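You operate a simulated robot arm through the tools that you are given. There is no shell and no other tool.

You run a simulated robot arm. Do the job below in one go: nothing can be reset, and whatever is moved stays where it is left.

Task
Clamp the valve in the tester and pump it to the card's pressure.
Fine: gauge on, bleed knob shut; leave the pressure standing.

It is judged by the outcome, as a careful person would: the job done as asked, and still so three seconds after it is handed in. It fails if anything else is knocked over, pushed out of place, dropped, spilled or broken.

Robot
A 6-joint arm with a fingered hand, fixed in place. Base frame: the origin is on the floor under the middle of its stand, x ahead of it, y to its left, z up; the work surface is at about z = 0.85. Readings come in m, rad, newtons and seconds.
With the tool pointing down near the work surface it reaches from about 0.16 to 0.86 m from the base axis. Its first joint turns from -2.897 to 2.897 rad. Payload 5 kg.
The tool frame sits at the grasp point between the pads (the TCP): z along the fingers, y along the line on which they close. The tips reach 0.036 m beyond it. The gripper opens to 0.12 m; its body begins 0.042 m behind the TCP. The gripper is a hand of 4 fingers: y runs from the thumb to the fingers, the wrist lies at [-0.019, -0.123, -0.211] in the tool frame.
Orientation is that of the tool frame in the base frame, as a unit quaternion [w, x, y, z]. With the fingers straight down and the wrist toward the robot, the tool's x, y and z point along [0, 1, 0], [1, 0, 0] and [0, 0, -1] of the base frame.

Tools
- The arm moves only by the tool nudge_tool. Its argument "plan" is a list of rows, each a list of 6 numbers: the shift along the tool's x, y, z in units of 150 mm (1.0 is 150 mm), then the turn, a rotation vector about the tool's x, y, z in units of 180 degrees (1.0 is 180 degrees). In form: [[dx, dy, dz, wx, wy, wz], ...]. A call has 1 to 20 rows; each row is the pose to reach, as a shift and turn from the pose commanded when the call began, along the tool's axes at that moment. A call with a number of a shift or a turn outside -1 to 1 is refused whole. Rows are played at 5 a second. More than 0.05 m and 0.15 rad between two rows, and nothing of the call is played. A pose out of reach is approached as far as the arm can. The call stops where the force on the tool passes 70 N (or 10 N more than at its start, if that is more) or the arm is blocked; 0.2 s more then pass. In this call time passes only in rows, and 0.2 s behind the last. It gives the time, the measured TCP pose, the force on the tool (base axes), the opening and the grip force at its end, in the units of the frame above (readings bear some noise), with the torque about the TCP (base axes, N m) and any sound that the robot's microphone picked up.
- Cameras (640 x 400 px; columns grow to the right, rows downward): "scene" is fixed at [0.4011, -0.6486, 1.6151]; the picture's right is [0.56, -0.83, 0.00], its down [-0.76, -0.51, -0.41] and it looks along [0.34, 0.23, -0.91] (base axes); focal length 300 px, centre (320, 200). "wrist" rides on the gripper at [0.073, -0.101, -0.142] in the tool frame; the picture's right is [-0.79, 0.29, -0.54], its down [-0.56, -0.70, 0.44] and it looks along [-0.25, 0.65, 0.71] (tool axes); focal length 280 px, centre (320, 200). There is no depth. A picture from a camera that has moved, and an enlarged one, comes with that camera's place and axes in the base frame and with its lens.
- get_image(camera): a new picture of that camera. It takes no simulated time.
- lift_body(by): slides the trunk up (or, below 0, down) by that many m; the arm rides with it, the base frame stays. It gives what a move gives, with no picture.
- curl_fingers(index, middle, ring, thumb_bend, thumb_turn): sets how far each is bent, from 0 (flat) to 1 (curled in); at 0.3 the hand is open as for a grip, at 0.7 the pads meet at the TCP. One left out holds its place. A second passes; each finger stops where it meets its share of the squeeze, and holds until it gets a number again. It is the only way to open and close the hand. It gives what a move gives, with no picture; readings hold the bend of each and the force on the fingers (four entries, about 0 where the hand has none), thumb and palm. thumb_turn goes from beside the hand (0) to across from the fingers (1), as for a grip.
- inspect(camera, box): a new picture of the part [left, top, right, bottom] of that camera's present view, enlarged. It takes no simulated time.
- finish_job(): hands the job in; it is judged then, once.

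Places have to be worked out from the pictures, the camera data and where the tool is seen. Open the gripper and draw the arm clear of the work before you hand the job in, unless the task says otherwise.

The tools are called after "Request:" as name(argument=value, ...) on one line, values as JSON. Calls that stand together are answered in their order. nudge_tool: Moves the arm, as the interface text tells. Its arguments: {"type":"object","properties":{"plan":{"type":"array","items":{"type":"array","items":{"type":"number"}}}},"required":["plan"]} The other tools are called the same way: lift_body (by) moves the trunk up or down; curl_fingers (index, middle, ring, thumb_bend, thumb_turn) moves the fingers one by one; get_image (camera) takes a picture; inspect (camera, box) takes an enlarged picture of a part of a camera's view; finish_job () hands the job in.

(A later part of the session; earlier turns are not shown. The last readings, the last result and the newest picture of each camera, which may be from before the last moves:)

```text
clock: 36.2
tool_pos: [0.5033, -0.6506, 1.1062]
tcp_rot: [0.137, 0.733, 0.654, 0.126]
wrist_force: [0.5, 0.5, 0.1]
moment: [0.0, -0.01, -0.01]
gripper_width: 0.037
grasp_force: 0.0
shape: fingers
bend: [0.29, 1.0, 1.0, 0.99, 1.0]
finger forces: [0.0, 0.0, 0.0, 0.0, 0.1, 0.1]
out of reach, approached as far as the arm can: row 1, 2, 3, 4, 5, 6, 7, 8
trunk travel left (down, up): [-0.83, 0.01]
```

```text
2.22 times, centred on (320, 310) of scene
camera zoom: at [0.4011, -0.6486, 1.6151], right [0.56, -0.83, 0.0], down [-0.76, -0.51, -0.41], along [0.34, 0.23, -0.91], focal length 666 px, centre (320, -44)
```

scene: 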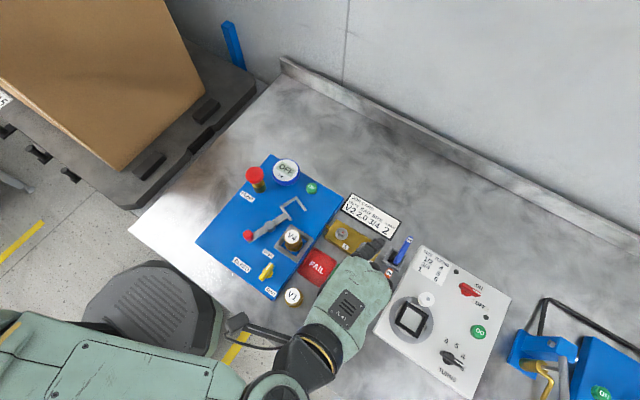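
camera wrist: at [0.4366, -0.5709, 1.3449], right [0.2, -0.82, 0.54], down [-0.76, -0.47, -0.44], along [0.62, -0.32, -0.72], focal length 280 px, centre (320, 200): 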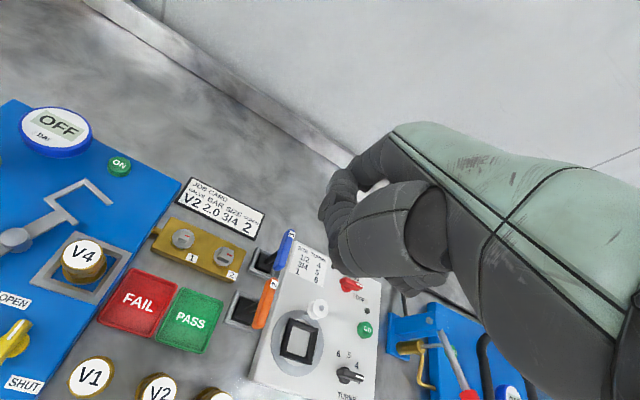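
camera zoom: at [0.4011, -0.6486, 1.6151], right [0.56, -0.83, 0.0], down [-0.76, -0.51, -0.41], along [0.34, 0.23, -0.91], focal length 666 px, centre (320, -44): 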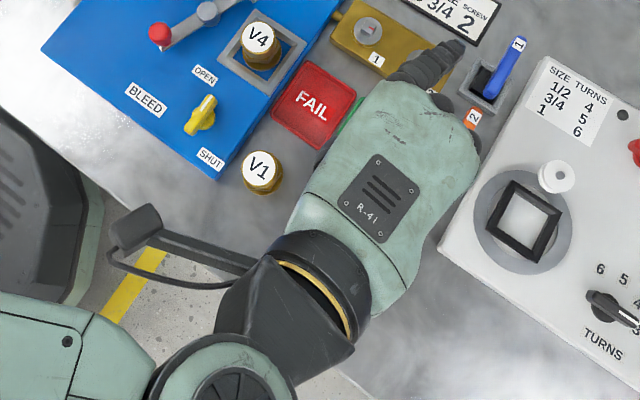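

The forearm slopes down toward the wrist: the elbow has flipped upward and is at its limit on that side, which explains why inward is blocked. I'll extend outward and upward through the straight pose, then fold inward on the proper (elbow-down) side.

Request:
nudge_tool(plan=[[-0.0742, 0.0978, -0.117, 0, 0, 0], [-0.148, 0.196, -0.234, 0, 0, 0], [-0.223, 0.293, -0.351, 0, 0, 0], [-0.297, 0.391, -0.468, 0, 0, 0], [-0.371, 0.489, -0.585, 0, 0, 0], [-0.445, 0.587, -0.702, 0, 0, 0]])

Request:
nudge_tool(plan=[[-0.0742, 0.0978, -0.117, 0, 0, 0], [-0.148, 0.196, -0.234, 0, 0, 0], [-0.223, 0.293, -0.351, 0, 0, 0], [-0.223, 0.352, -0.5, 0, 0, 0], [-0.223, 0.411, -0.65, 0, 0, 0], [-0.223, 0.47, -0.8, 0, 0, 0]])

```text
clock: 37.6
tool_pos: [0.5216, -0.6907, 1.2357]
tcp_rot: [0.137, 0.733, 0.654, 0.126]
wrist_force: [-0.5, 1.4, -1.2]
moment: [-0.04, -0.06, 0.02]
gripper_width: 0.037
grasp_force: 0.1
shape: fingers
bend: [0.29, 1.0, 1.0, 0.99, 1.0]
finger forces: [0.1, 0.0, 0.0, 0.0, 0.1, 0.0]
out of reach, approached as far as the arm can: row 2, 3, 4, 5, 6
trunk travel left (down, up): [-0.83, 0.01]
```

```text
clock: 39.0
tool_pos: [0.5258, -0.7086, 1.3724]
tcp_rot: [0.137, 0.733, 0.654, 0.127]
wrist_force: [-0.8, 1.4, 0.2]
moment: [0.0, 0.0, -0.02]
gripper_width: 0.0371
grasp_force: 0.0
shape: fingers
bend: [0.29, 1.0, 1.0, 0.99, 1.0]
finger forces: [0.1, 0.1, 0.0, 0.0, 0.0, 0.1]
out of reach, approached as far as the arm can: row 1, 2, 3, 4, 5, 6
trunk travel left (down, up): [-0.83, 0.01]
```

Outward is blocked too, so the arm is simply straight (about 0.782 m from a shoulder at 1.57). Sweeping upward should bend the elbow to the proper side bit by bit, so I make a large upward sweep slightly inside the reach sphere.

Request:
nudge_tool(plan=[[0.012, 0.044, -0.132, 0, 0, 0], [0.023, 0.089, -0.263, 0, 0, 0], [0.035, 0.133, -0.395, 0, 0, 0], [0.047, 0.177, -0.527, 0, 0, 0], [0.058, 0.222, -0.658, 0, 0, 0], [0.07, 0.266, -0.79, 0, 0, 0]])

Request:
nudge_tool(plan=[[0.029, 0.034, -0.136, 0, 0, 0], [0.057, 0.068, -0.271, 0, 0, 0], [0.086, 0.103, -0.407, 0, 0, 0], [0.115, 0.137, -0.543, 0, 0, 0], [0.143, 0.171, -0.678, 0, 0, 0], [0.172, 0.205, -0.814, 0, 0, 0]])

Request:
nudge_tool(plan=[[0.047, 0.023, -0.14, 0, 0, 0], [0.095, 0.046, -0.28, 0, 0, 0], [0.142, 0.069, -0.42, 0, 0, 0], [0.189, 0.092, -0.56, 0, 0, 0], [0.237, 0.115, -0.7, 0, 0, 0], [0.284, 0.138, -0.84, 0, 0, 0]])

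```text
clock: 40.4
tool_pos: [0.5217, -0.6991, 1.4989]
tcp_rot: [0.137, 0.733, 0.654, 0.125]
wrist_force: [0.8, 0.1, -0.1]
moment: [-0.04, -0.01, 0.0]
gripper_width: 0.0369
grasp_force: 0.1
shape: fingers
bend: [0.29, 1.0, 1.0, 0.99, 1.0]
finger forces: [0.0, 0.1, 0.1, 0.0, 0.0, 0.0]
trunk travel left (down, up): [-0.83, 0.01]
```

```text
clock: 41.8
tool_pos: [0.5096, -0.6692, 1.6239]
tcp_rot: [0.137, 0.733, 0.654, 0.125]
wrist_force: [0.4, 0.0, 0.3]
moment: [-0.07, 0.01, 0.03]
gripper_width: 0.037
grasp_force: 0.1
shape: fingers
bend: [0.29, 1.0, 1.0, 0.99, 1.0]
finger forces: [0.0, 0.0, 0.1, 0.0, 0.0, 0.0]
trunk travel left (down, up): [-0.83, 0.01]
```

```text
clock: 43.2
tool_pos: [0.4859, -0.626, 1.7498]
tcp_rot: [0.137, 0.733, 0.654, 0.127]
wrist_force: [-0.8, -0.9, -0.8]
moment: [0.01, -0.02, 0.0]
gripper_width: 0.0368
grasp_force: 0.1
shape: fingers
bend: [0.29, 1.0, 1.0, 0.99, 1.0]
finger forces: [0.0, 0.0, 0.0, 0.1, 0.1, 0.0]
trunk travel left (down, up): [-0.83, 0.01]
```

All of that was followed exactly, so the arm is off the singularity. Now I pull inward about 0.12 m at this height.

Request:
nudge_tool(plan=[[0.084, -0.05, -0.02, 0, 0, 0], [0.168, -0.1, -0.039, 0, 0, 0], [0.252, -0.151, -0.0586, 0, 0, 0], [0.336, -0.2, -0.078, 0, 0, 0], [0.42, -0.252, -0.098, 0, 0, 0], [0.505, -0.303, -0.117, 0, 0, 0], [0.589, -0.353, -0.137, 0, 0, 0], [0.673, -0.404, -0.156, 0, 0, 0]])

```text
clock: 45.0
tool_pos: [0.4336, -0.5177, 1.7468]
tcp_rot: [0.137, 0.734, 0.654, 0.125]
wrist_force: [0.5, 0.2, -0.8]
moment: [-0.04, -0.01, -0.04]
gripper_width: 0.0372
grasp_force: 0.2
shape: fingers
bend: [0.29, 1.0, 1.0, 0.99, 1.0]
finger forces: [0.1, 0.0, 0.1, 0.0, 0.1, 0.1]
trunk travel left (down, up): [-0.83, 0.01]
```

The arm is folding normally again. I now undo the 21.6° pitch, pivoting about the wrist, before coming back down.

Request:
nudge_tool(plan=[[0, -0.115, 0.04, 0.024, 0, 0], [0, -0.23, 0.08, 0.048, 0, 0], [0, -0.346, 0.121, 0.072, 0, 0], [0, -0.461, 0.161, 0.096, 0, 0], [0, -0.577, 0.202, 0.12, 0, 0]])

Request:
nudge_tool(plan=[[0.05, 0.1, 0.15, 0, 0, 0], [0.1, 0.2, 0.3, 0, 0, 0], [0.15, 0.3, 0.45, 0, 0, 0], [0.2, 0.4, 0.6, 0, 0, 0], [0.25, 0.5, 0.75, 0, 0, 0], [0.3, 0.6, 0.9, 0, 0, 0]])

```text
clock: 46.2
tool_pos: [0.4128, -0.6009, 1.705]
tcp_rot: [-0.003, 0.745, 0.667, 0.001]
wrist_force: [0.2, 0.3, 0.1]
moment: [0.0, 0.01, -0.03]
gripper_width: 0.0367
grasp_force: 0.1
shape: fingers
bend: [0.29, 1.0, 1.0, 0.99, 1.0]
finger forces: [0.0, 0.0, 0.0, 0.1, 0.1, 0.0]
out of reach, approached as far as the arm can: row 1, 2, 3, 4, 5
trunk travel left (down, up): [-0.83, 0.01]
```

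```text
clock: 47.6
tool_pos: [0.5076, -0.5658, 1.5693]
tcp_rot: [-0.002, 0.746, 0.666, 0.001]
wrist_force: [-0.3, 0.7, 0.0]
moment: [0.02, -0.01, -0.01]
gripper_width: 0.0369
grasp_force: 0.0
shape: fingers
bend: [0.29, 1.0, 1.0, 0.99, 1.0]
finger forces: [0.0, 0.0, 0.0, 0.0, 0.0, 0.0]
out of reach, approached as far as the arm can: row 1, 2, 3, 4, 5
trunk travel left (down, up): [-0.83, 0.01]
```

The pitch is back to vertical. I continue down and toward +y while yawing clockwise so the wrist stays away from its limit.

Request:
nudge_tool(plan=[[0.0947, -0.011, 0.133, 0, 0, 0.02], [0.189, -0.021, 0.266, 0, 0, 0.04], [0.284, -0.032, 0.4, 0, 0, 0.06], [0.379, -0.043, 0.533, 0, 0, 0.08], [0.473, -0.053, 0.667, 0, 0, 0.1], [0.568, -0.064, 0.8, 0, 0, 0.12], [0.663, -0.075, 0.933, 0, 0, 0.13]])

Request:
get_image(camera="scene")

```text
clock: 49.2
tool_pos: [0.5269, -0.4861, 1.4075]
tcp_rot: [-0.001, 0.866, 0.5, 0.001]
wrist_force: [0.2, -0.1, 0.0]
moment: [0.05, 0.03, 0.01]
gripper_width: 0.0369
grasp_force: 0.0
shape: fingers
bend: [0.29, 1.0, 1.0, 0.99, 1.0]
finger forces: [0.1, 0.0, 0.0, 0.1, 0.0, 0.0]
out of reach, approached as far as the arm can: row 1, 2, 3, 4, 5, 6, 7
trunk travel left (down, up): [-0.83, 0.01]
```

```text
taken
```

scene: 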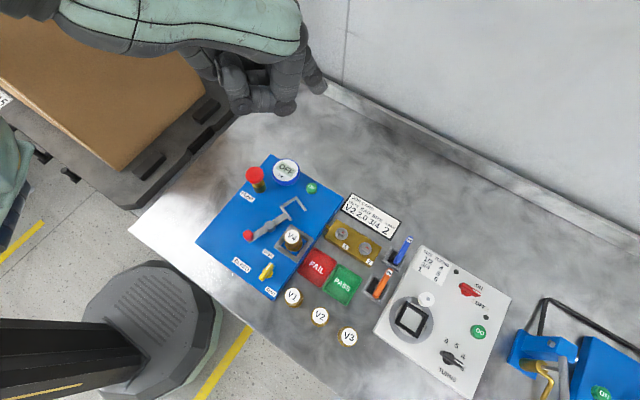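

The hand is back at yaw −30°, (0.527, −0.486, 1.41), with the elbow low at the left. I test a small further move down and toward +y.

Request:
nudge_tool(plan=[[0, 0, 0.1, 0, 0, 0], [0, 0, 0.2, 0, 0, 0], [0.05, 0, 0.3, 0, 0, 0], [0.1, 0, 0.4, 0, 0, 0], [0.15, 0, 0.5, 0, 0, 0], [0.2, 0, 0.6, 0, 0, 0]])

Request:
get_image(camera="wrist")

```text
clock: 50.6
tool_pos: [0.5419, -0.4621, 1.3214]
tcp_rot: [-0.003, 0.865, 0.501, 0.0]
wrist_force: [0.0, -0.1, 0.2]
moment: [-0.01, 0.01, 0.0]
gripper_width: 0.0371
grasp_force: 0.1
shape: fingers
bend: [0.29, 1.0, 1.0, 0.99, 1.0]
finger forces: [0.0, 0.1, 0.0, 0.0, 0.0, 0.0]
trunk travel left (down, up): [-0.83, 0.01]
```

```text
taken
camera wrist: at [0.4907, -0.349, 1.4644], right [-0.14, -0.83, 0.54], down [-0.89, -0.13, -0.44], along [0.44, -0.54, -0.72], focal length 280 px, centre (320, 200)
```

wrist: 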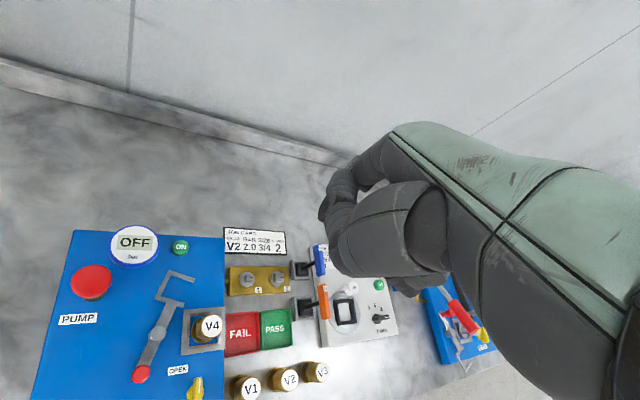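

The arm moves freely again. Now I zoom in on the hand in the wrist view to locate the pointing index fingertip.

Request:
inspect(camera="wrist", box=[290, 110, 470, 300])

Request:
get_image(camera="scene")

```text
2.11 times, centred on (380, 205) of wrist
camera zoom: at [0.4907, -0.349, 1.4644], right [-0.14, -0.83, 0.54], down [-0.89, -0.13, -0.44], along [0.44, -0.54, -0.72], focal length 590 px, centre (194, 190)
```

zoom: 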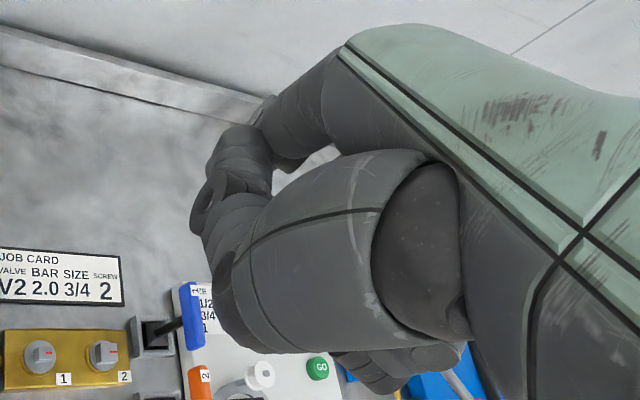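

```text
taken
```

scene: 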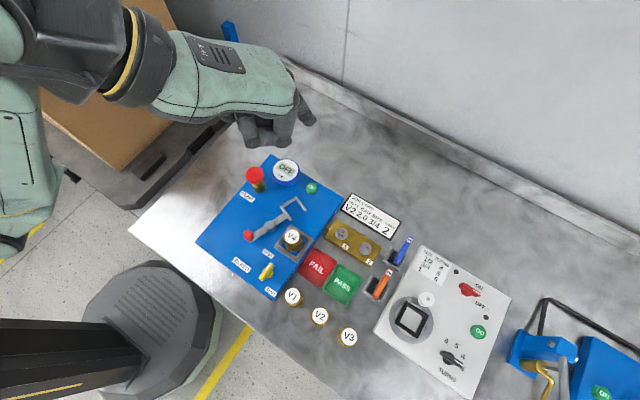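

I zoom in on the hand in the scene view to see the index tip.

Request:
inspect(camera="scene", box=[200, 60, 340, 160])

```text
4.00 times, centred on (270, 110) of scene
camera zoom: at [0.4011, -0.6486, 1.6151], right [0.56, -0.83, 0.0], down [-0.76, -0.51, -0.41], along [0.34, 0.23, -0.91], focal length 1198 px, centre (520, 560)
```

zoom: 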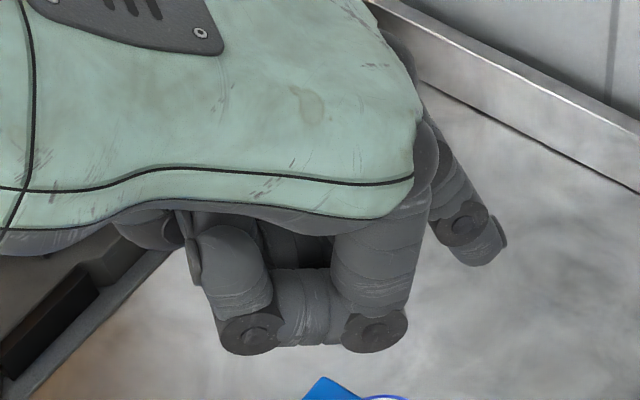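

The index tip is near tool (0.01, 0.076, 0.036), protruding a few cm beyond the curled fingers. I move in steps toward a hover point just behind the lever's red knob.

Request:
nudge_tool(plan=[[0, -0.1, 0.15, 0, 0, 0], [0, -0.2, 0.3, 0, 0, 0], [0, -0.3, 0.45, 0, 0, 0], [0, -0.4, 0.6, 0, 0, 0], [0, -0.5, 0.75, 0, 0, 0], [0, -0.5, 0.9, 0, 0, 0]])

Request:
get_image(camera="scene")

Request:
get_image(camera="wrist")

```text
clock: 52.0
tool_pos: [0.4788, -0.4224, 1.1884]
tcp_rot: [-0.003, 0.865, 0.501, 0.0]
wrist_force: [-0.4, -0.3, 0.3]
moment: [0.02, -0.01, 0.01]
gripper_width: 0.0369
grasp_force: 0.1
shape: fingers
bend: [0.29, 1.0, 1.0, 0.99, 1.0]
finger forces: [0.1, 0.0, 0.0, 0.0, 0.0, 0.1]
trunk travel left (down, up): [-0.83, 0.01]
```

```text
taken
```

scene: 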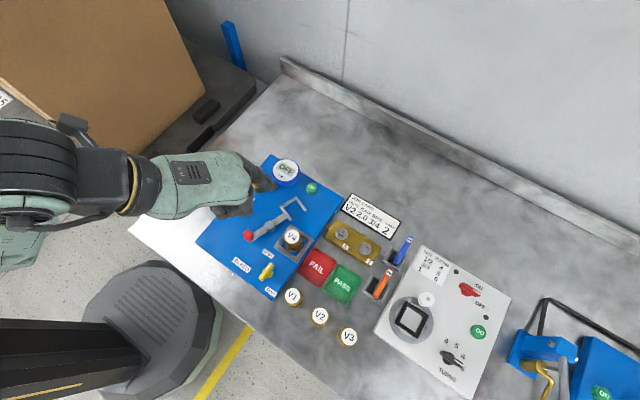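

```text
taken
camera wrist: at [0.4271, -0.3108, 1.331], right [-0.14, -0.83, 0.54], down [-0.89, -0.14, -0.44], along [0.44, -0.54, -0.72], focal length 280 px, centre (320, 200)
```

wrist: 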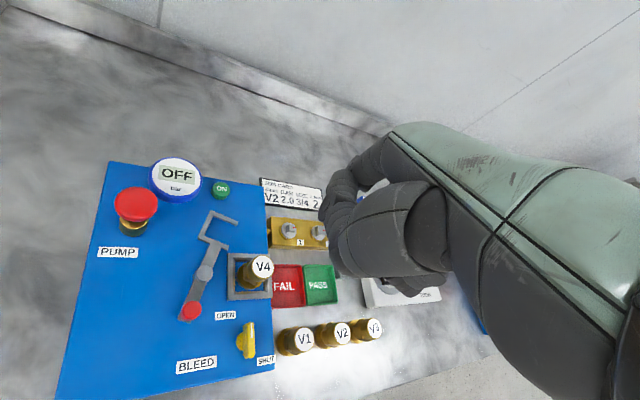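

All reachable. I continue to the hover point (tip about z = 1.01 beside the lever knob).

Request:
nudge_tool(plan=[[-0.01, -0.1, 0.18, 0, 0, 0], [-0.02, -0.2, 0.36, 0, 0, 0], [-0.03, -0.3, 0.54, 0, 0, 0], [-0.04, -0.4, 0.72, 0, 0, 0], [-0.054, -0.507, 0.92, 0, 0, 0]])

Request:
inspect(camera="scene", box=[130, 140, 330, 310])

Request:
get_image(camera="wrist")

```text
clock: 53.2
tool_pos: [0.4098, -0.3912, 1.046]
tcp_rot: [-0.003, 0.865, 0.502, 0.0]
wrist_force: [0.4, -0.7, -0.4]
moment: [0.02, -0.03, -0.03]
gripper_width: 0.037
grasp_force: 0.0
shape: fingers
bend: [0.29, 1.0, 1.0, 0.99, 1.0]
finger forces: [0.1, 0.1, 0.1, 0.0, 0.0, 0.0]
trunk travel left (down, up): [-0.83, 0.01]
```

```text
2.35 times, centred on (230, 225) of scene
camera zoom: at [0.4011, -0.6486, 1.6151], right [0.56, -0.83, 0.0], down [-0.76, -0.51, -0.41], along [0.34, 0.23, -0.91], focal length 705 px, centre (532, 141)
```

zoom: 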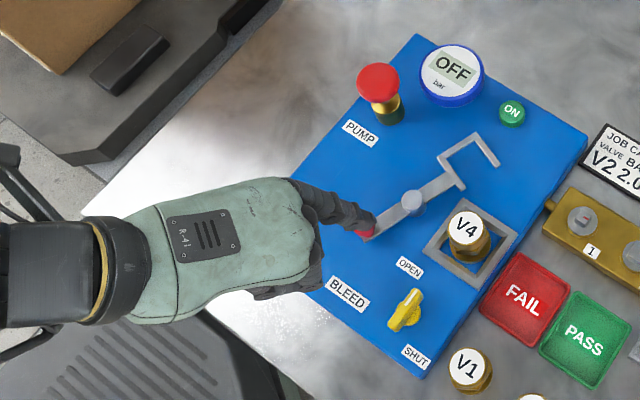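

```text
taken
camera wrist: at [0.3579, -0.2792, 1.1901], right [-0.14, -0.83, 0.54], down [-0.89, -0.14, -0.44], along [0.44, -0.54, -0.72], focal length 280 px, centre (320, 200)
```

wrist: 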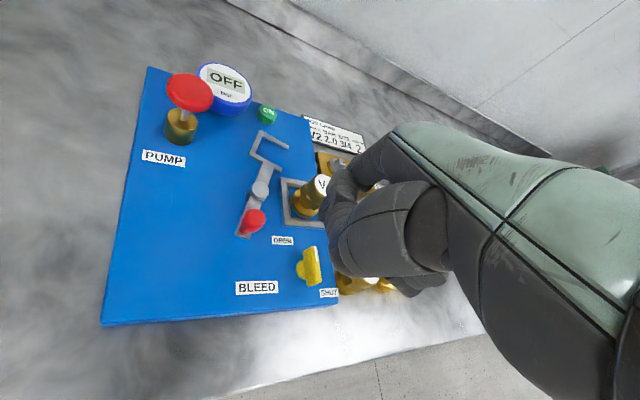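

The tip's seen position (0.476, −0.419) matches the estimate. I lower it beside the knob to about z ≈ 0.905.

Request:
nudge_tool(plan=[[0, 0, 0.1, 0, 0, 0], [0, 0, 0.2, 0, 0, 0], [0, 0, 0.3, 0, 0, 0], [0, 0, 0.4, 0, 0, 0], [0, 0, 0.5, 0, 0, 0], [0, 0, 0.6, 0, 0, 0], [0, 0, 0.68, 0, 0, 0]])

Request:
inspect(camera="scene", box=[190, 180, 310, 280])

Request:
inspect(camera="wrist", box=[200, 100, 400, 260])

```text
clock: 54.8
tool_pos: [0.4072, -0.3918, 0.9474]
tcp_rot: [-0.003, 0.866, 0.501, 0.001]
wrist_force: [-0.5, 0.7, -0.5]
moment: [0.04, -0.01, 0.01]
gripper_width: 0.0371
grasp_force: 0.0
shape: fingers
bend: [0.29, 1.0, 1.0, 0.99, 1.0]
finger forces: [0.0, 0.0, 0.1, 0.0, 0.1, 0.0]
trunk travel left (down, up): [-0.83, 0.01]
```

```text
4.00 times, centred on (250, 230) of scene
camera zoom: at [0.4011, -0.6486, 1.6151], right [0.56, -0.83, 0.0], down [-0.76, -0.51, -0.41], along [0.34, 0.23, -0.91], focal length 1198 px, centre (600, 80)
```

zoom: 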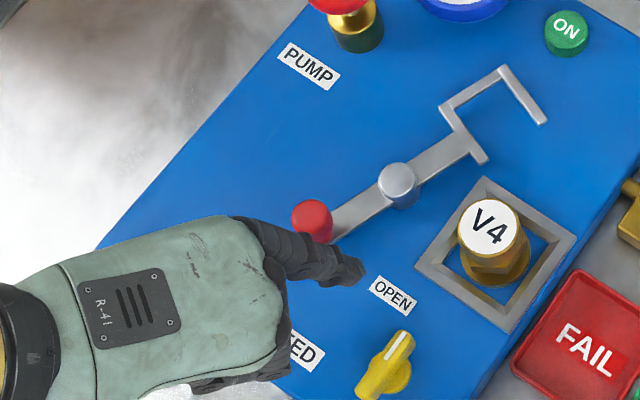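

```text
2.50 times, centred on (300, 180) of wrist
camera zoom: at [0.3547, -0.279, 1.0906], right [-0.14, -0.83, 0.54], down [-0.89, -0.13, -0.44], along [0.44, -0.54, -0.72], focal length 701 px, centre (370, 250)
```

zoom: 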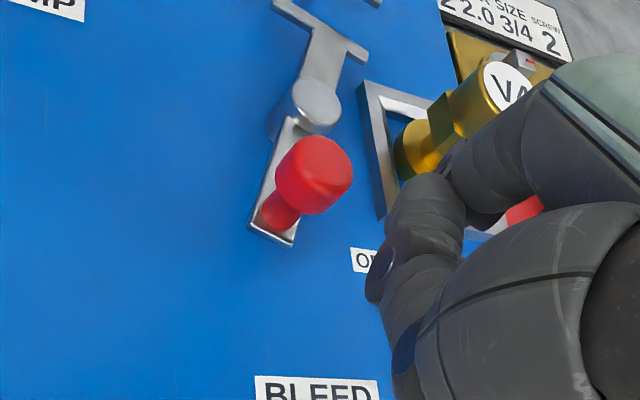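

The finger is poised just beside the red knob. I push it slowly along the first part of the arc (clockwise about the pivot), watching the force.

Request:
nudge_tool(plan=[[0.058, -0.024, 0.03, 0, 0, 0], [0.115, -0.047, 0.03, 0, 0, 0], [0.171, -0.069, 0.03, 0, 0, 0], [0.226, -0.09, 0.03, 0, 0, 0], [0.292, -0.094, 0.03, 0, 0, 0], [0.358, -0.094, 0.03, 0, 0, 0]])

Request:
inspect(camera="scene", box=[190, 160, 330, 280])

```text
clock: 56.2
tool_pos: [0.4205, -0.3389, 0.9417]
tcp_rot: [-0.003, 0.866, 0.5, 0.0]
wrist_force: [0.0, -0.6, -1.2]
moment: [-0.01, 0.06, -0.08]
gripper_width: 0.0371
grasp_force: 0.5
shape: fingers
bend: [0.29, 1.0, 1.0, 0.99, 1.0]
finger forces: [0.8, 0.1, 0.1, 0.0, 0.1, 0.0]
trunk travel left (down, up): [-0.83, 0.01]
```

```text
3.33 times, centred on (260, 220) of scene
camera zoom: at [0.4011, -0.6486, 1.6151], right [0.56, -0.83, 0.0], down [-0.76, -0.51, -0.41], along [0.34, 0.23, -0.91], focal length 998 px, centre (520, 133)
```

zoom: 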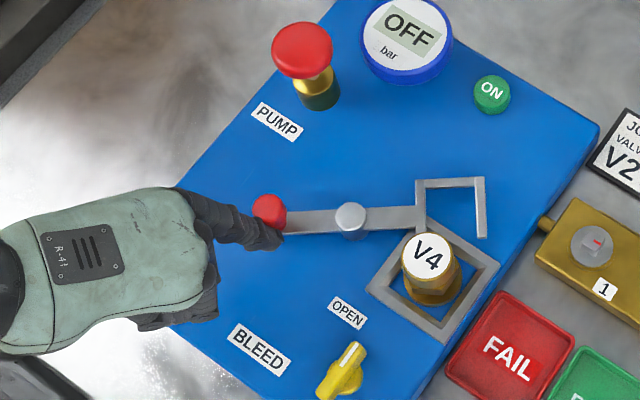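

The lever is swinging with hardly any force, and the fork is coming round toward V4. I continue along the arc.

Request:
nudge_tool(plan=[[0.063, 0.02, 0, 0, 0, 0], [0.125, 0.041, 0, 0, 0, 0], [0.163, 0.067, 0, 0, 0, 0], [0.201, 0.094, 0, 0, 0, 0]])

Request:
inspect(camera="scene", box=[190, 160, 330, 280])

```text
clock: 57.2
tool_pos: [0.448, -0.3193, 0.943]
tcp_rot: [-0.003, 0.866, 0.5, 0.001]
wrist_force: [0.1, -0.7, 0.8]
moment: [-0.01, -0.01, -0.01]
gripper_width: 0.037
grasp_force: 0.0
shape: fingers
bend: [0.29, 1.0, 1.0, 0.99, 1.0]
finger forces: [0.0, 0.0, 0.1, 0.0, 0.1, 0.0]
trunk travel left (down, up): [-0.83, 0.01]
```

```text
3.33 times, centred on (260, 220) of scene
camera zoom: at [0.4011, -0.6486, 1.6151], right [0.56, -0.83, 0.0], down [-0.76, -0.51, -0.41], along [0.34, 0.23, -0.91], focal length 998 px, centre (520, 133)
```

zoom: 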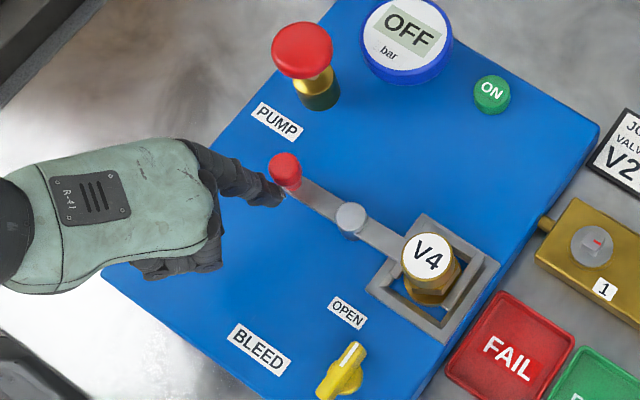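

The fork is now around V4. I zoom in to check whether it is fully home.

Request:
inspect(camera="scene", box=[250, 200, 320, 255])

Request:
inspect(camera="wrist", box=[200, 60, 400, 220])

```text
7.27 times, centred on (285, 228) of scene
camera zoom: at [0.4011, -0.6486, 1.6151], right [0.56, -0.83, 0.0], down [-0.76, -0.51, -0.41], along [0.34, 0.23, -0.91], focal length 2178 px, centre (574, 0)
```

zoom: 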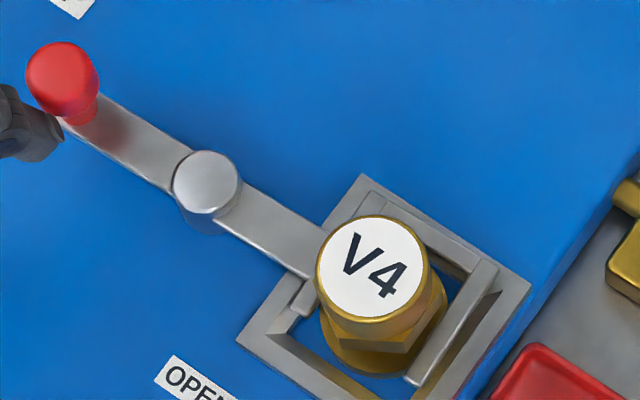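

```text
2.50 times, centred on (300, 140) of wrist
camera zoom: at [0.397, -0.207, 1.0856], right [-0.14, -0.83, 0.54], down [-0.89, -0.13, -0.44], along [0.44, -0.54, -0.72], focal length 701 px, centre (370, 350)
```

zoom: 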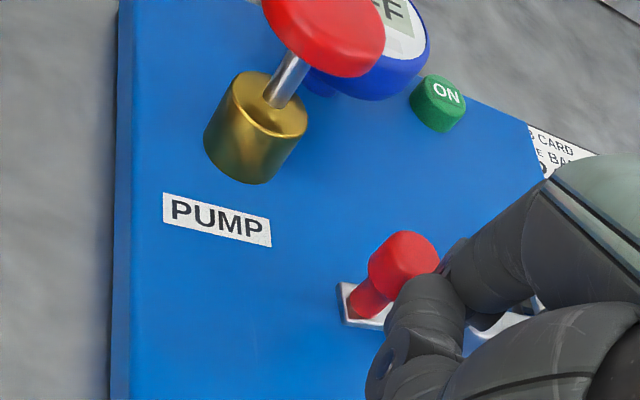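

The fork appears to be around the valve, but I'll nudge the lever a little further to be sure it is against its stop.

Request:
nudge_tool(plan=[[0.012, 0.013, 0, 0, 0, 0], [0.025, 0.027, 0, 0, 0, 0], [0.037, 0.04, 0, 0, 0, 0], [0.05, 0.054, 0, 0, 0, 0]])

Request:
inspect(camera="scene", box=[250, 200, 320, 255])

```text
clock: 58.2
tool_pos: [0.457, -0.3167, 0.9432]
tcp_rot: [-0.002, 0.866, 0.5, 0.001]
wrist_force: [-10.3, -2.0, 1.2]
moment: [-0.06, 0.14, -0.43]
gripper_width: 0.0355
grasp_force: 4.6
shape: fingers
bend: [0.31, 1.0, 1.0, 0.99, 1.0]
finger forces: [10.0, 0.1, 0.1, 0.0, 0.1, 0.1]
trunk travel left (down, up): [-0.83, 0.01]
```

```text
7.27 times, centred on (285, 228) of scene
camera zoom: at [0.4011, -0.6486, 1.6151], right [0.56, -0.83, 0.0], down [-0.76, -0.51, -0.41], along [0.34, 0.23, -0.91], focal length 2178 px, centre (574, 0)
```

zoom: 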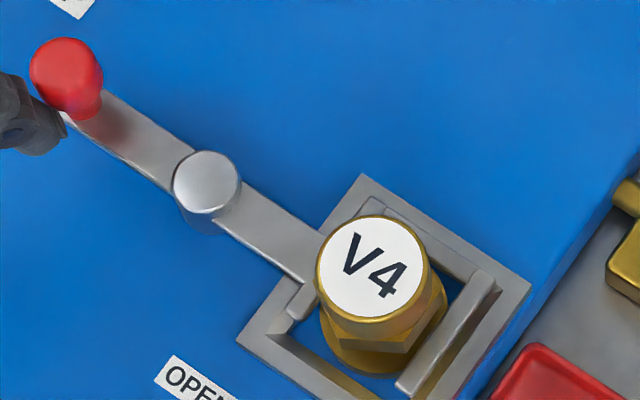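

Resistance of about 10 N appears, which suggests the stop. I press 2 mm further to confirm it is rigid, then look.

Request:
nudge_tool(plan=[[0.006, 0.012, 0, 0, 0, 0], [0.01, 0.024, 0, 0, 0, 0]])

Request:
inspect(camera="scene", box=[250, 200, 320, 255])

```text
clock: 58.8
tool_pos: [0.4606, -0.3174, 0.9425]
tcp_rot: [-0.002, 0.866, 0.501, 0.0]
wrist_force: [-12.0, -2.4, 2.1]
moment: [-0.09, 0.17, -0.56]
gripper_width: 0.0353
grasp_force: 5.8
shape: fingers
bend: [0.33, 1.0, 1.0, 0.99, 1.0]
finger forces: [12.5, 0.0, 0.0, 0.1, 0.0, 0.1]
trunk travel left (down, up): [-0.83, 0.01]
```

```text
7.27 times, centred on (285, 228) of scene
camera zoom: at [0.4011, -0.6486, 1.6151], right [0.56, -0.83, 0.0], down [-0.76, -0.51, -0.41], along [0.34, 0.23, -0.91], focal length 2178 px, centre (574, 0)
```

zoom: 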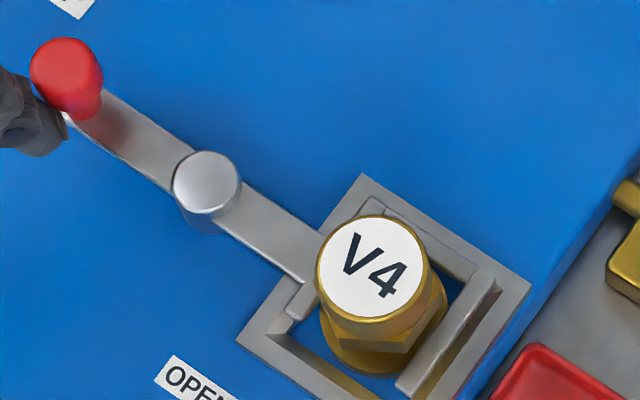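

The lever does not move any more, so the clamp is home. I back the finger off and lift clear.

Request:
nudge_tool(plan=[[-0.03, -0.06, 0, 0, 0, 0], [-0.06, -0.12, 0, 0, 0, 0], [-0.07, -0.14, -0.15, 0, 0, 0], [-0.07, -0.14, -0.35, 0, 0, 0], [-0.07, -0.14, -0.6, 0, 0, 0], [-0.07, -0.14, -0.8, 0, 0, 0]])

Request:
inspect(camera="scene", box=[190, 140, 350, 300])

```text
clock: 60.2
tool_pos: [0.442, -0.3163, 1.0662]
tcp_rot: [-0.003, 0.865, 0.502, 0.0]
wrist_force: [0.3, -0.1, -0.2]
moment: [-0.02, 0.0, -0.01]
gripper_width: 0.0363
grasp_force: 0.1
shape: fingers
bend: [0.29, 1.0, 1.0, 0.99, 1.0]
finger forces: [0.0, 0.0, 0.0, 0.1, 0.0, 0.0]
trunk travel left (down, up): [-0.83, 0.01]
```

```text
2.50 times, centred on (270, 220) of scene
camera zoom: at [0.4011, -0.6486, 1.6151], right [0.56, -0.83, 0.0], down [-0.76, -0.51, -0.41], along [0.34, 0.23, -0.91], focal length 749 px, centre (445, 150)
```

zoom: 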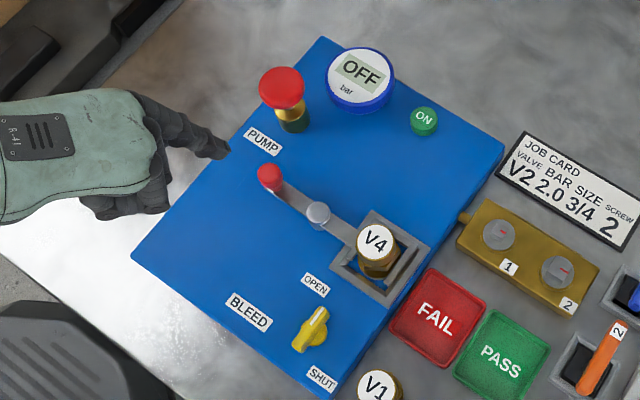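

The clamp stays closed. Before reaching out to the ON button I raise the hand and lower the trunk by the same amount, to keep the elbow well bent.

Request:
nudge_tool(plan=[[0, 0.1, -0.2, 0, 0, 0], [0, 0.2, -0.4, 0, 0, 0], [0, 0.3, -0.6, 0, 0, 0], [0, 0.4, -0.8, 0, 0, 0], [0, 0.5, -1.0, 0, 0, 0]])

Request:
lift_body(by=-0.15)

Request:
nudge_tool(plan=[[0.03, 0.2, 0, 0, 0, 0], [0.05, 0.4, 0, 0, 0, 0], [0.07, 0.6, 0, 0, 0, 0], [0.09, 0.78, 0, 0, 0, 0]])

Request:
inspect(camera="scene", box=[190, 100, 390, 260])

Request:
get_image(camera="wrist")

```text
clock: 61.4
tool_pos: [0.5054, -0.3513, 1.2114]
tcp_rot: [-0.003, 0.865, 0.501, 0.0]
wrist_force: [-0.6, 0.1, 0.8]
moment: [0.01, 0.01, -0.02]
gripper_width: 0.0363
grasp_force: 0.0
shape: fingers
bend: [0.29, 1.0, 1.0, 0.99, 1.0]
finger forces: [0.1, 0.0, 0.0, 0.0, 0.0, 0.0]
trunk travel left (down, up): [-0.83, 0.01]
```

```text
clock: 63.1
tool_pos: [0.5054, -0.3504, 1.0616]
tcp_rot: [-0.003, 0.866, 0.501, 0.001]
wrist_force: [-0.2, 0.3, -0.3]
moment: [0.0, 0.01, -0.01]
gripper_width: 0.0366
grasp_force: 0.1
shape: fingers
bend: [0.29, 1.0, 1.0, 0.99, 1.0]
finger forces: [0.0, 0.0, 0.0, 0.1, 0.0, 0.1]
trunk travel left (down, up): [-0.68, 0.16]
```

```text
clock: 64.2
tool_pos: [0.6135, -0.4001, 1.0619]
tcp_rot: [-0.004, 0.865, 0.501, -0.001]
wrist_force: [0.2, 0.9, 0.4]
moment: [0.0, -0.02, 0.01]
gripper_width: 0.0363
grasp_force: 0.0
shape: fingers
bend: [0.29, 1.0, 1.0, 0.99, 1.0]
finger forces: [0.0, 0.0, 0.1, 0.1, 0.0, 0.1]
trunk travel left (down, up): [-0.68, 0.16]
```

```text
2.50 times, centred on (290, 180) of scene
camera zoom: at [0.4011, -0.6486, 1.6151], right [0.56, -0.83, 0.0], down [-0.76, -0.51, -0.41], along [0.34, 0.23, -0.91], focal length 749 px, centre (395, 250)
```

zoom: 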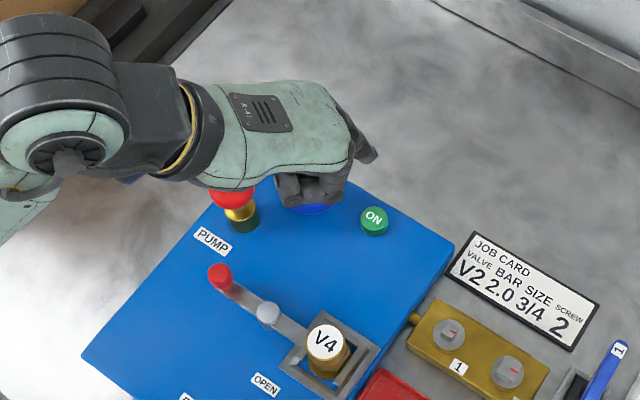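

```text
taken
camera wrist: at [0.5623, -0.2883, 1.2044], right [-0.14, -0.83, 0.54], down [-0.89, -0.13, -0.44], along [0.44, -0.54, -0.72], focal length 280 px, centre (320, 200)
```

wrist: 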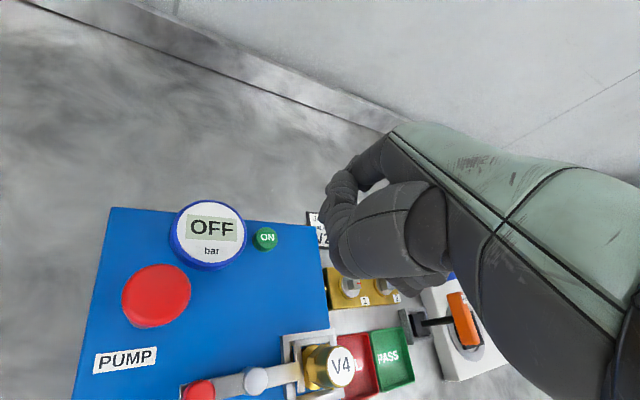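

The tip is right above the ON button at (0.687, −0.429). I lower to about 2 cm above it, then check.

Request:
nudge_tool(plan=[[0, 0, 0.12, 0, 0, 0], [0, 0, 0.24, 0, 0, 0], [0, 0, 0.36, 0, 0, 0], [0, 0, 0.48, 0, 0, 0], [0, 0, 0.6, 0, 0, 0], [0, 0, 0.7, 0, 0, 0]])

Request:
inspect(camera="scene", box=[250, 130, 370, 230])

Request:
inspect(camera="wrist", box=[180, 120, 400, 280])

```text
clock: 65.5
tool_pos: [0.6117, -0.3958, 0.9562]
tcp_rot: [-0.002, 0.865, 0.502, 0.0]
wrist_force: [0.0, -0.4, -0.2]
moment: [0.0, 0.01, 0.02]
gripper_width: 0.0363
grasp_force: 0.0
shape: fingers
bend: [0.29, 1.0, 1.0, 0.99, 1.0]
finger forces: [0.0, 0.1, 0.0, 0.0, 0.1, 0.1]
trunk travel left (down, up): [-0.68, 0.16]
```

```text
4.00 times, centred on (310, 180) of scene
camera zoom: at [0.4011, -0.6486, 1.6151], right [0.56, -0.83, 0.0], down [-0.76, -0.51, -0.41], along [0.34, 0.23, -0.91], focal length 1198 px, centre (360, 280)
```

zoom: 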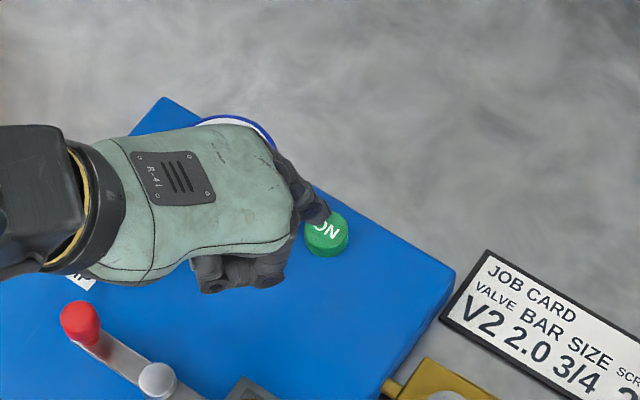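

```text
2.50 times, centred on (290, 200) of wrist
camera zoom: at [0.5615, -0.2848, 1.0984], right [-0.14, -0.83, 0.54], down [-0.89, -0.14, -0.44], along [0.44, -0.54, -0.72], focal length 701 px, centre (395, 200)
```

zoom: 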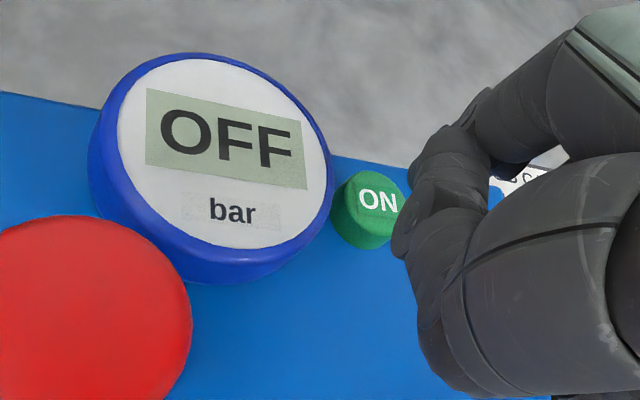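

The tip sits slightly short of the button centre, so I shift 5 mm forward and press down in small steps.

Request:
nudge_tool(plan=[[-0.008, 0.03, 0.04, 0, 0, 0], [-0.008, 0.03, 0.08, 0, 0, 0], [-0.008, 0.03, 0.12, 0, 0, 0], [-0.008, 0.03, 0.15, 0, 0, 0], [-0.008, 0.03, 0.17, 0, 0, 0]])

Request:
inspect(camera="wrist", box=[180, 120, 400, 280])

```text
clock: 66.8
tool_pos: [0.615, -0.3993, 0.9288]
tcp_rot: [-0.002, 0.865, 0.501, 0.001]
wrist_force: [0.1, -0.1, 0.6]
moment: [-0.03, 0.01, 0.0]
gripper_width: 0.0364
grasp_force: 0.1
shape: fingers
bend: [0.29, 1.0, 1.0, 0.99, 1.0]
finger forces: [0.1, 0.0, 0.1, 0.0, 0.0, 0.0]
trunk travel left (down, up): [-0.68, 0.16]
```

```text
2.50 times, centred on (290, 200) of wrist
camera zoom: at [0.5651, -0.2883, 1.0725], right [-0.14, -0.83, 0.54], down [-0.89, -0.13, -0.44], along [0.44, -0.54, -0.72], focal length 701 px, centre (395, 200)
```

zoom: 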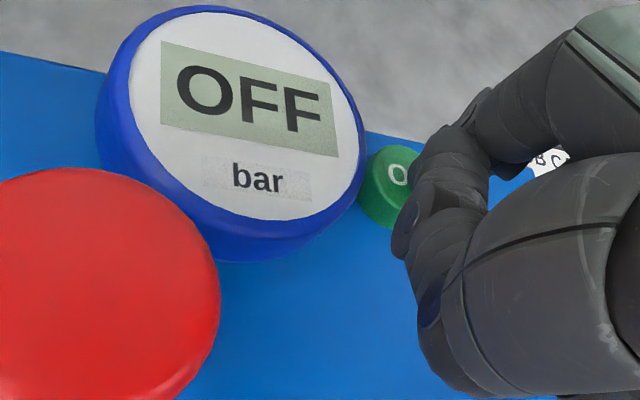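

No contact yet at tip z ≈ 0.893. I continue down in 2–3 mm steps.

Request:
nudge_tool(plan=[[0, 0, 0.015, 0, 0, 0], [0, 0, 0.03, 0, 0, 0], [0, 0, 0.045, 0, 0, 0], [0, 0, 0.06, 0, 0, 0]])

Request:
inspect(camera="wrist", box=[180, 80, 400, 260])

Request:
inspect(camera="scene", box=[270, 150, 350, 210])

```text
clock: 67.8
tool_pos: [0.6163, -0.4009, 0.9232]
tcp_rot: [-0.003, 0.866, 0.501, 0.001]
wrist_force: [0.1, 0.3, 1.9]
moment: [-0.09, -0.11, 0.02]
gripper_width: 0.0365
grasp_force: 1.1
shape: fingers
bend: [0.29, 1.0, 1.0, 0.99, 1.0]
finger forces: [1.9, 0.0, 0.0, 0.0, 0.0, 0.0]
trunk travel left (down, up): [-0.68, 0.16]
heard: click
```

```text
2.22 times, centred on (290, 170) of wrist
camera zoom: at [0.5648, -0.2886, 1.0652], right [-0.14, -0.83, 0.54], down [-0.89, -0.13, -0.44], along [0.44, -0.54, -0.72], focal length 623 px, centre (387, 267)
```

zoom: 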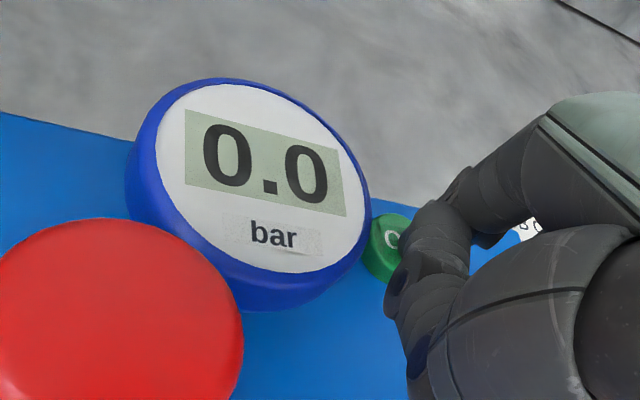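

```text
6.67 times, centred on (310, 180) of scene
camera zoom: at [0.4011, -0.6486, 1.6151], right [0.56, -0.83, 0.0], down [-0.76, -0.51, -0.41], along [0.34, 0.23, -0.91], focal length 1996 px, centre (387, 333)
```

zoom: 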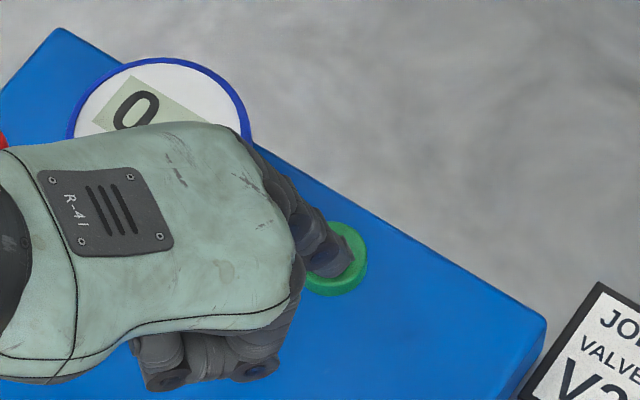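

A click was heard and the gauge now reads 0.0 bar, so it is on. I lift straight up off the button.

Request:
nudge_tool(plan=[[0, 0, -0.1, 0, 0, 0], [0, 0, -0.3, 0, 0, 0], [0, 0, -0.5, 0, 0, 0], [0, 0, -0.7, 0, 0, 0], [0, 0, -0.85, 0, 0, 0]])

Request:
nudge_tool(plan=[[-0.068, -0.128, 0, 0, 0, 0.018], [-0.136, -0.256, 0, 0, 0, 0.036], [-0.204, -0.384, 0, 0, 0, 0.054], [-0.273, -0.512, 0, 0, 0, 0.071], [-0.341, -0.64, 0, 0, 0, 0.089], [-0.409, -0.768, 0, 0, 0, 0.107], [-0.477, -0.896, 0, 0, 0, 0.125]])

Request:
inspect(camera="scene", box=[150, 140, 350, 310])

```text
clock: 69.0
tool_pos: [0.6176, -0.4015, 1.0488]
tcp_rot: [-0.003, 0.866, 0.501, 0.001]
wrist_force: [-0.3, 0.0, 0.1]
moment: [-0.04, -0.02, -0.01]
gripper_width: 0.0363
grasp_force: 0.1
shape: fingers
bend: [0.29, 1.0, 1.0, 0.99, 1.0]
finger forces: [0.0, 0.0, 0.0, 0.1, 0.0, 0.0]
trunk travel left (down, up): [-0.68, 0.16]
```

```text
clock: 70.5
tool_pos: [0.4653, -0.3959, 1.0491]
tcp_rot: [-0.003, 0.947, 0.322, -0.001]
wrist_force: [-0.4, 0.3, -0.9]
moment: [0.02, -0.01, 0.03]
gripper_width: 0.0366
grasp_force: 0.0
shape: fingers
bend: [0.29, 1.0, 1.0, 0.99, 1.0]
finger forces: [0.1, 0.0, 0.0, 0.0, 0.1, 0.0]
trunk travel left (down, up): [-0.68, 0.16]
```

```text
2.35 times, centred on (250, 225) of scene
camera zoom: at [0.4011, -0.6486, 1.6151], right [0.56, -0.83, 0.0], down [-0.76, -0.51, -0.41], along [0.34, 0.23, -0.91], focal length 705 px, centre (485, 141)
```

zoom: 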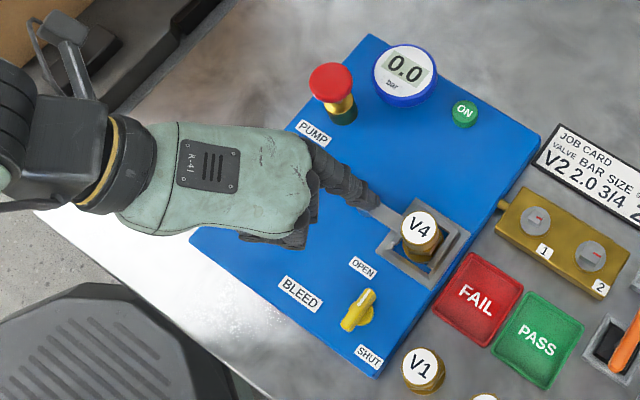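

The gauge shows 0.0 in the scene view as well. I move to hover beside the bleed knob's marked end, on its +y side.

Request:
nudge_tool(plan=[[-0.105, -0.081, 0, 0, 0, 0], [-0.21, -0.162, 0.1, 0, 0, 0], [-0.3155, -0.2424, 0.2, 0, 0, 0], [-0.3155, -0.2424, 0.35, 0, 0, 0]])

Request:
inspect(camera="scene", box=[190, 200, 310, 300])

Request:
inspect(camera="wrist", box=[200, 100, 420, 280])

```text
clock: 71.5
tool_pos: [0.4047, -0.3962, 0.9966]
tcp_rot: [-0.004, 0.946, 0.323, 0.0]
wrist_force: [0.0, -0.2, 0.7]
moment: [0.0, 0.0, -0.02]
gripper_width: 0.0366
grasp_force: 0.0
shape: fingers
bend: [0.29, 1.0, 1.0, 0.99, 1.0]
finger forces: [0.0, 0.0, 0.0, 0.0, 0.0, 0.1]
trunk travel left (down, up): [-0.68, 0.16]
```

```text
4.00 times, centred on (250, 250) of scene
camera zoom: at [0.4011, -0.6486, 1.6151], right [0.56, -0.83, 0.0], down [-0.76, -0.51, -0.41], along [0.34, 0.23, -0.91], focal length 1198 px, centre (600, 0)
```

zoom: 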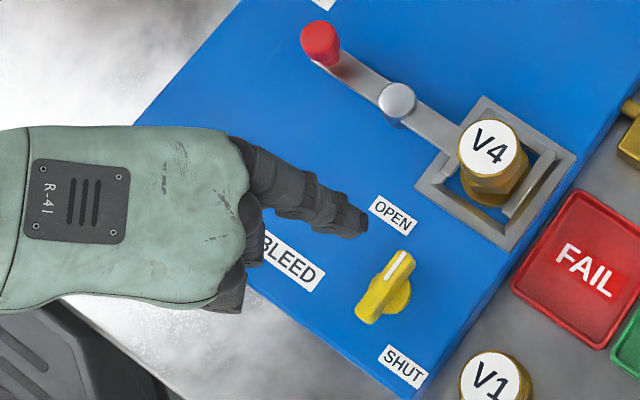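

```text
2.22 times, centred on (310, 190) of wrist
camera zoom: at [0.4006, -0.2733, 1.1392], right [-0.45, -0.71, 0.54], down [-0.87, 0.21, -0.44], along [0.2, -0.67, -0.72], focal length 623 px, centre (342, 222)
```

zoom: 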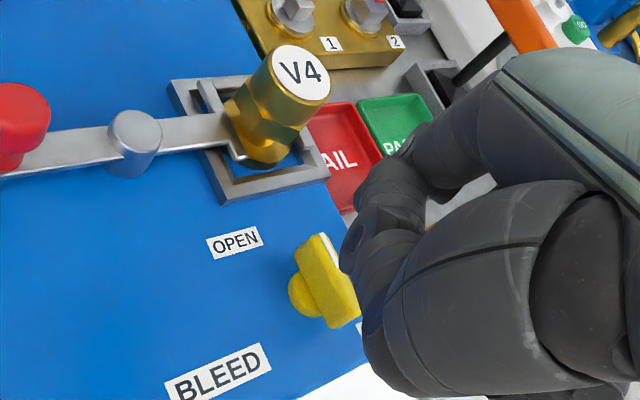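

The tip is just beside the knob's marked end. I shift 4 mm further away from the bar and lower to about z ≈ 0.889.

Request:
nudge_tool(plan=[[0.016, -0.021, 0.1, 0, 0, 0], [0.016, -0.021, 0.2, 0, 0, 0], [0.016, -0.021, 0.3, 0, 0, 0], [0.016, -0.021, 0.4, 0, 0, 0], [0.016, -0.021, 0.477, 0, 0, 0]])

Request:
inspect(camera="scene", box=[220, 230, 300, 290])

Request:
inspect(camera="wrist", box=[200, 100, 420, 280])

```text
clock: 72.8
tool_pos: [0.4049, -0.3922, 0.9253]
tcp_rot: [-0.003, 0.947, 0.322, -0.001]
wrist_force: [-0.2, -0.3, -0.3]
moment: [-0.02, -0.01, -0.04]
gripper_width: 0.0366
grasp_force: 0.0
shape: fingers
bend: [0.29, 1.0, 1.0, 0.99, 1.0]
finger forces: [0.1, 0.0, 0.0, 0.0, 0.1, 0.1]
trunk travel left (down, up): [-0.68, 0.16]
```

```text
6.67 times, centred on (260, 260) of scene
camera zoom: at [0.4011, -0.6486, 1.6151], right [0.56, -0.83, 0.0], down [-0.76, -0.51, -0.41], along [0.34, 0.23, -0.91], focal length 1996 px, centre (720, -200)
```

zoom: 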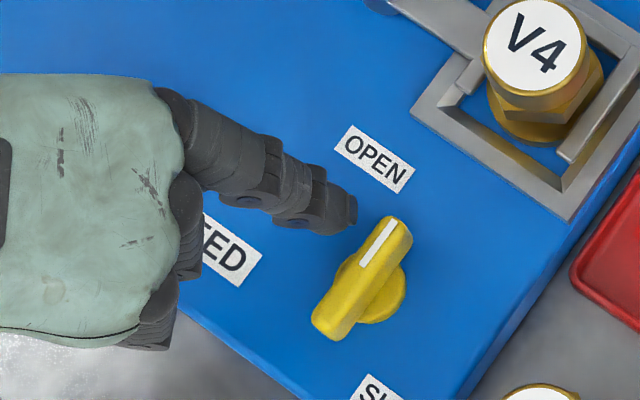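

```text
2.22 times, centred on (310, 190) of wrist
camera zoom: at [0.4007, -0.2682, 1.0676], right [-0.45, -0.71, 0.54], down [-0.87, 0.22, -0.44], along [0.2, -0.67, -0.72], focal length 623 px, centre (342, 222)
```

zoom: 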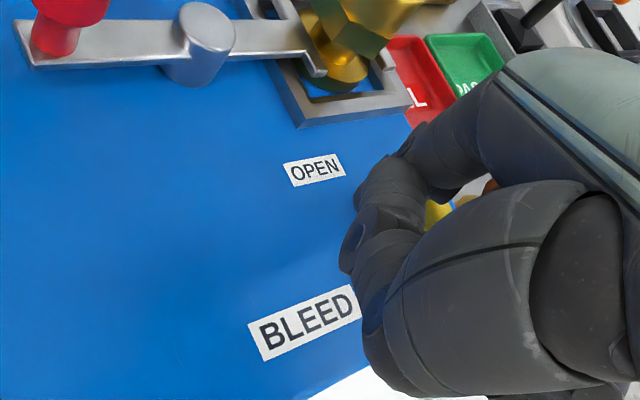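

There is about a 1 cm gap to the bar. I push its marked end clockwise along an arc, first part.

Request:
nudge_tool(plan=[[-0.013, 0.037, 0, 0, 0, 0], [-0.017, 0.079, 0, 0, 0, 0], [-0.02, 0.121, 0, 0, 0, 0], [-0.045, 0.155, 0, 0, 0, 0], [-0.069, 0.189, 0, 0, 0, 0]])

Request:
inspect(camera="scene", box=[220, 230, 300, 290])

```text
clock: 74.0
tool_pos: [0.4135, -0.4205, 0.9256]
tcp_rot: [-0.003, 0.947, 0.322, -0.001]
wrist_force: [0.5, 0.5, 0.3]
moment: [-0.01, -0.04, 0.11]
gripper_width: 0.0362
grasp_force: 1.7
shape: fingers
bend: [0.29, 1.0, 1.0, 0.99, 1.0]
finger forces: [1.4, 0.1, 0.0, 0.0, 0.1, 0.0]
trunk travel left (down, up): [-0.68, 0.16]
```

```text
6.67 times, centred on (260, 260) of scene
camera zoom: at [0.4011, -0.6486, 1.6151], right [0.56, -0.83, 0.0], down [-0.76, -0.51, -0.41], along [0.34, 0.23, -0.91], focal length 1996 px, centre (720, -200)
```

zoom: 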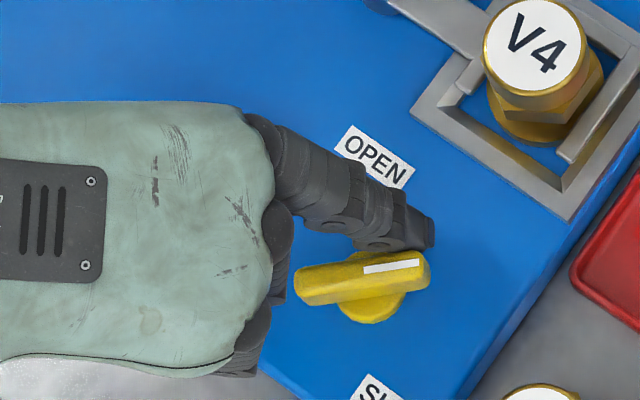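

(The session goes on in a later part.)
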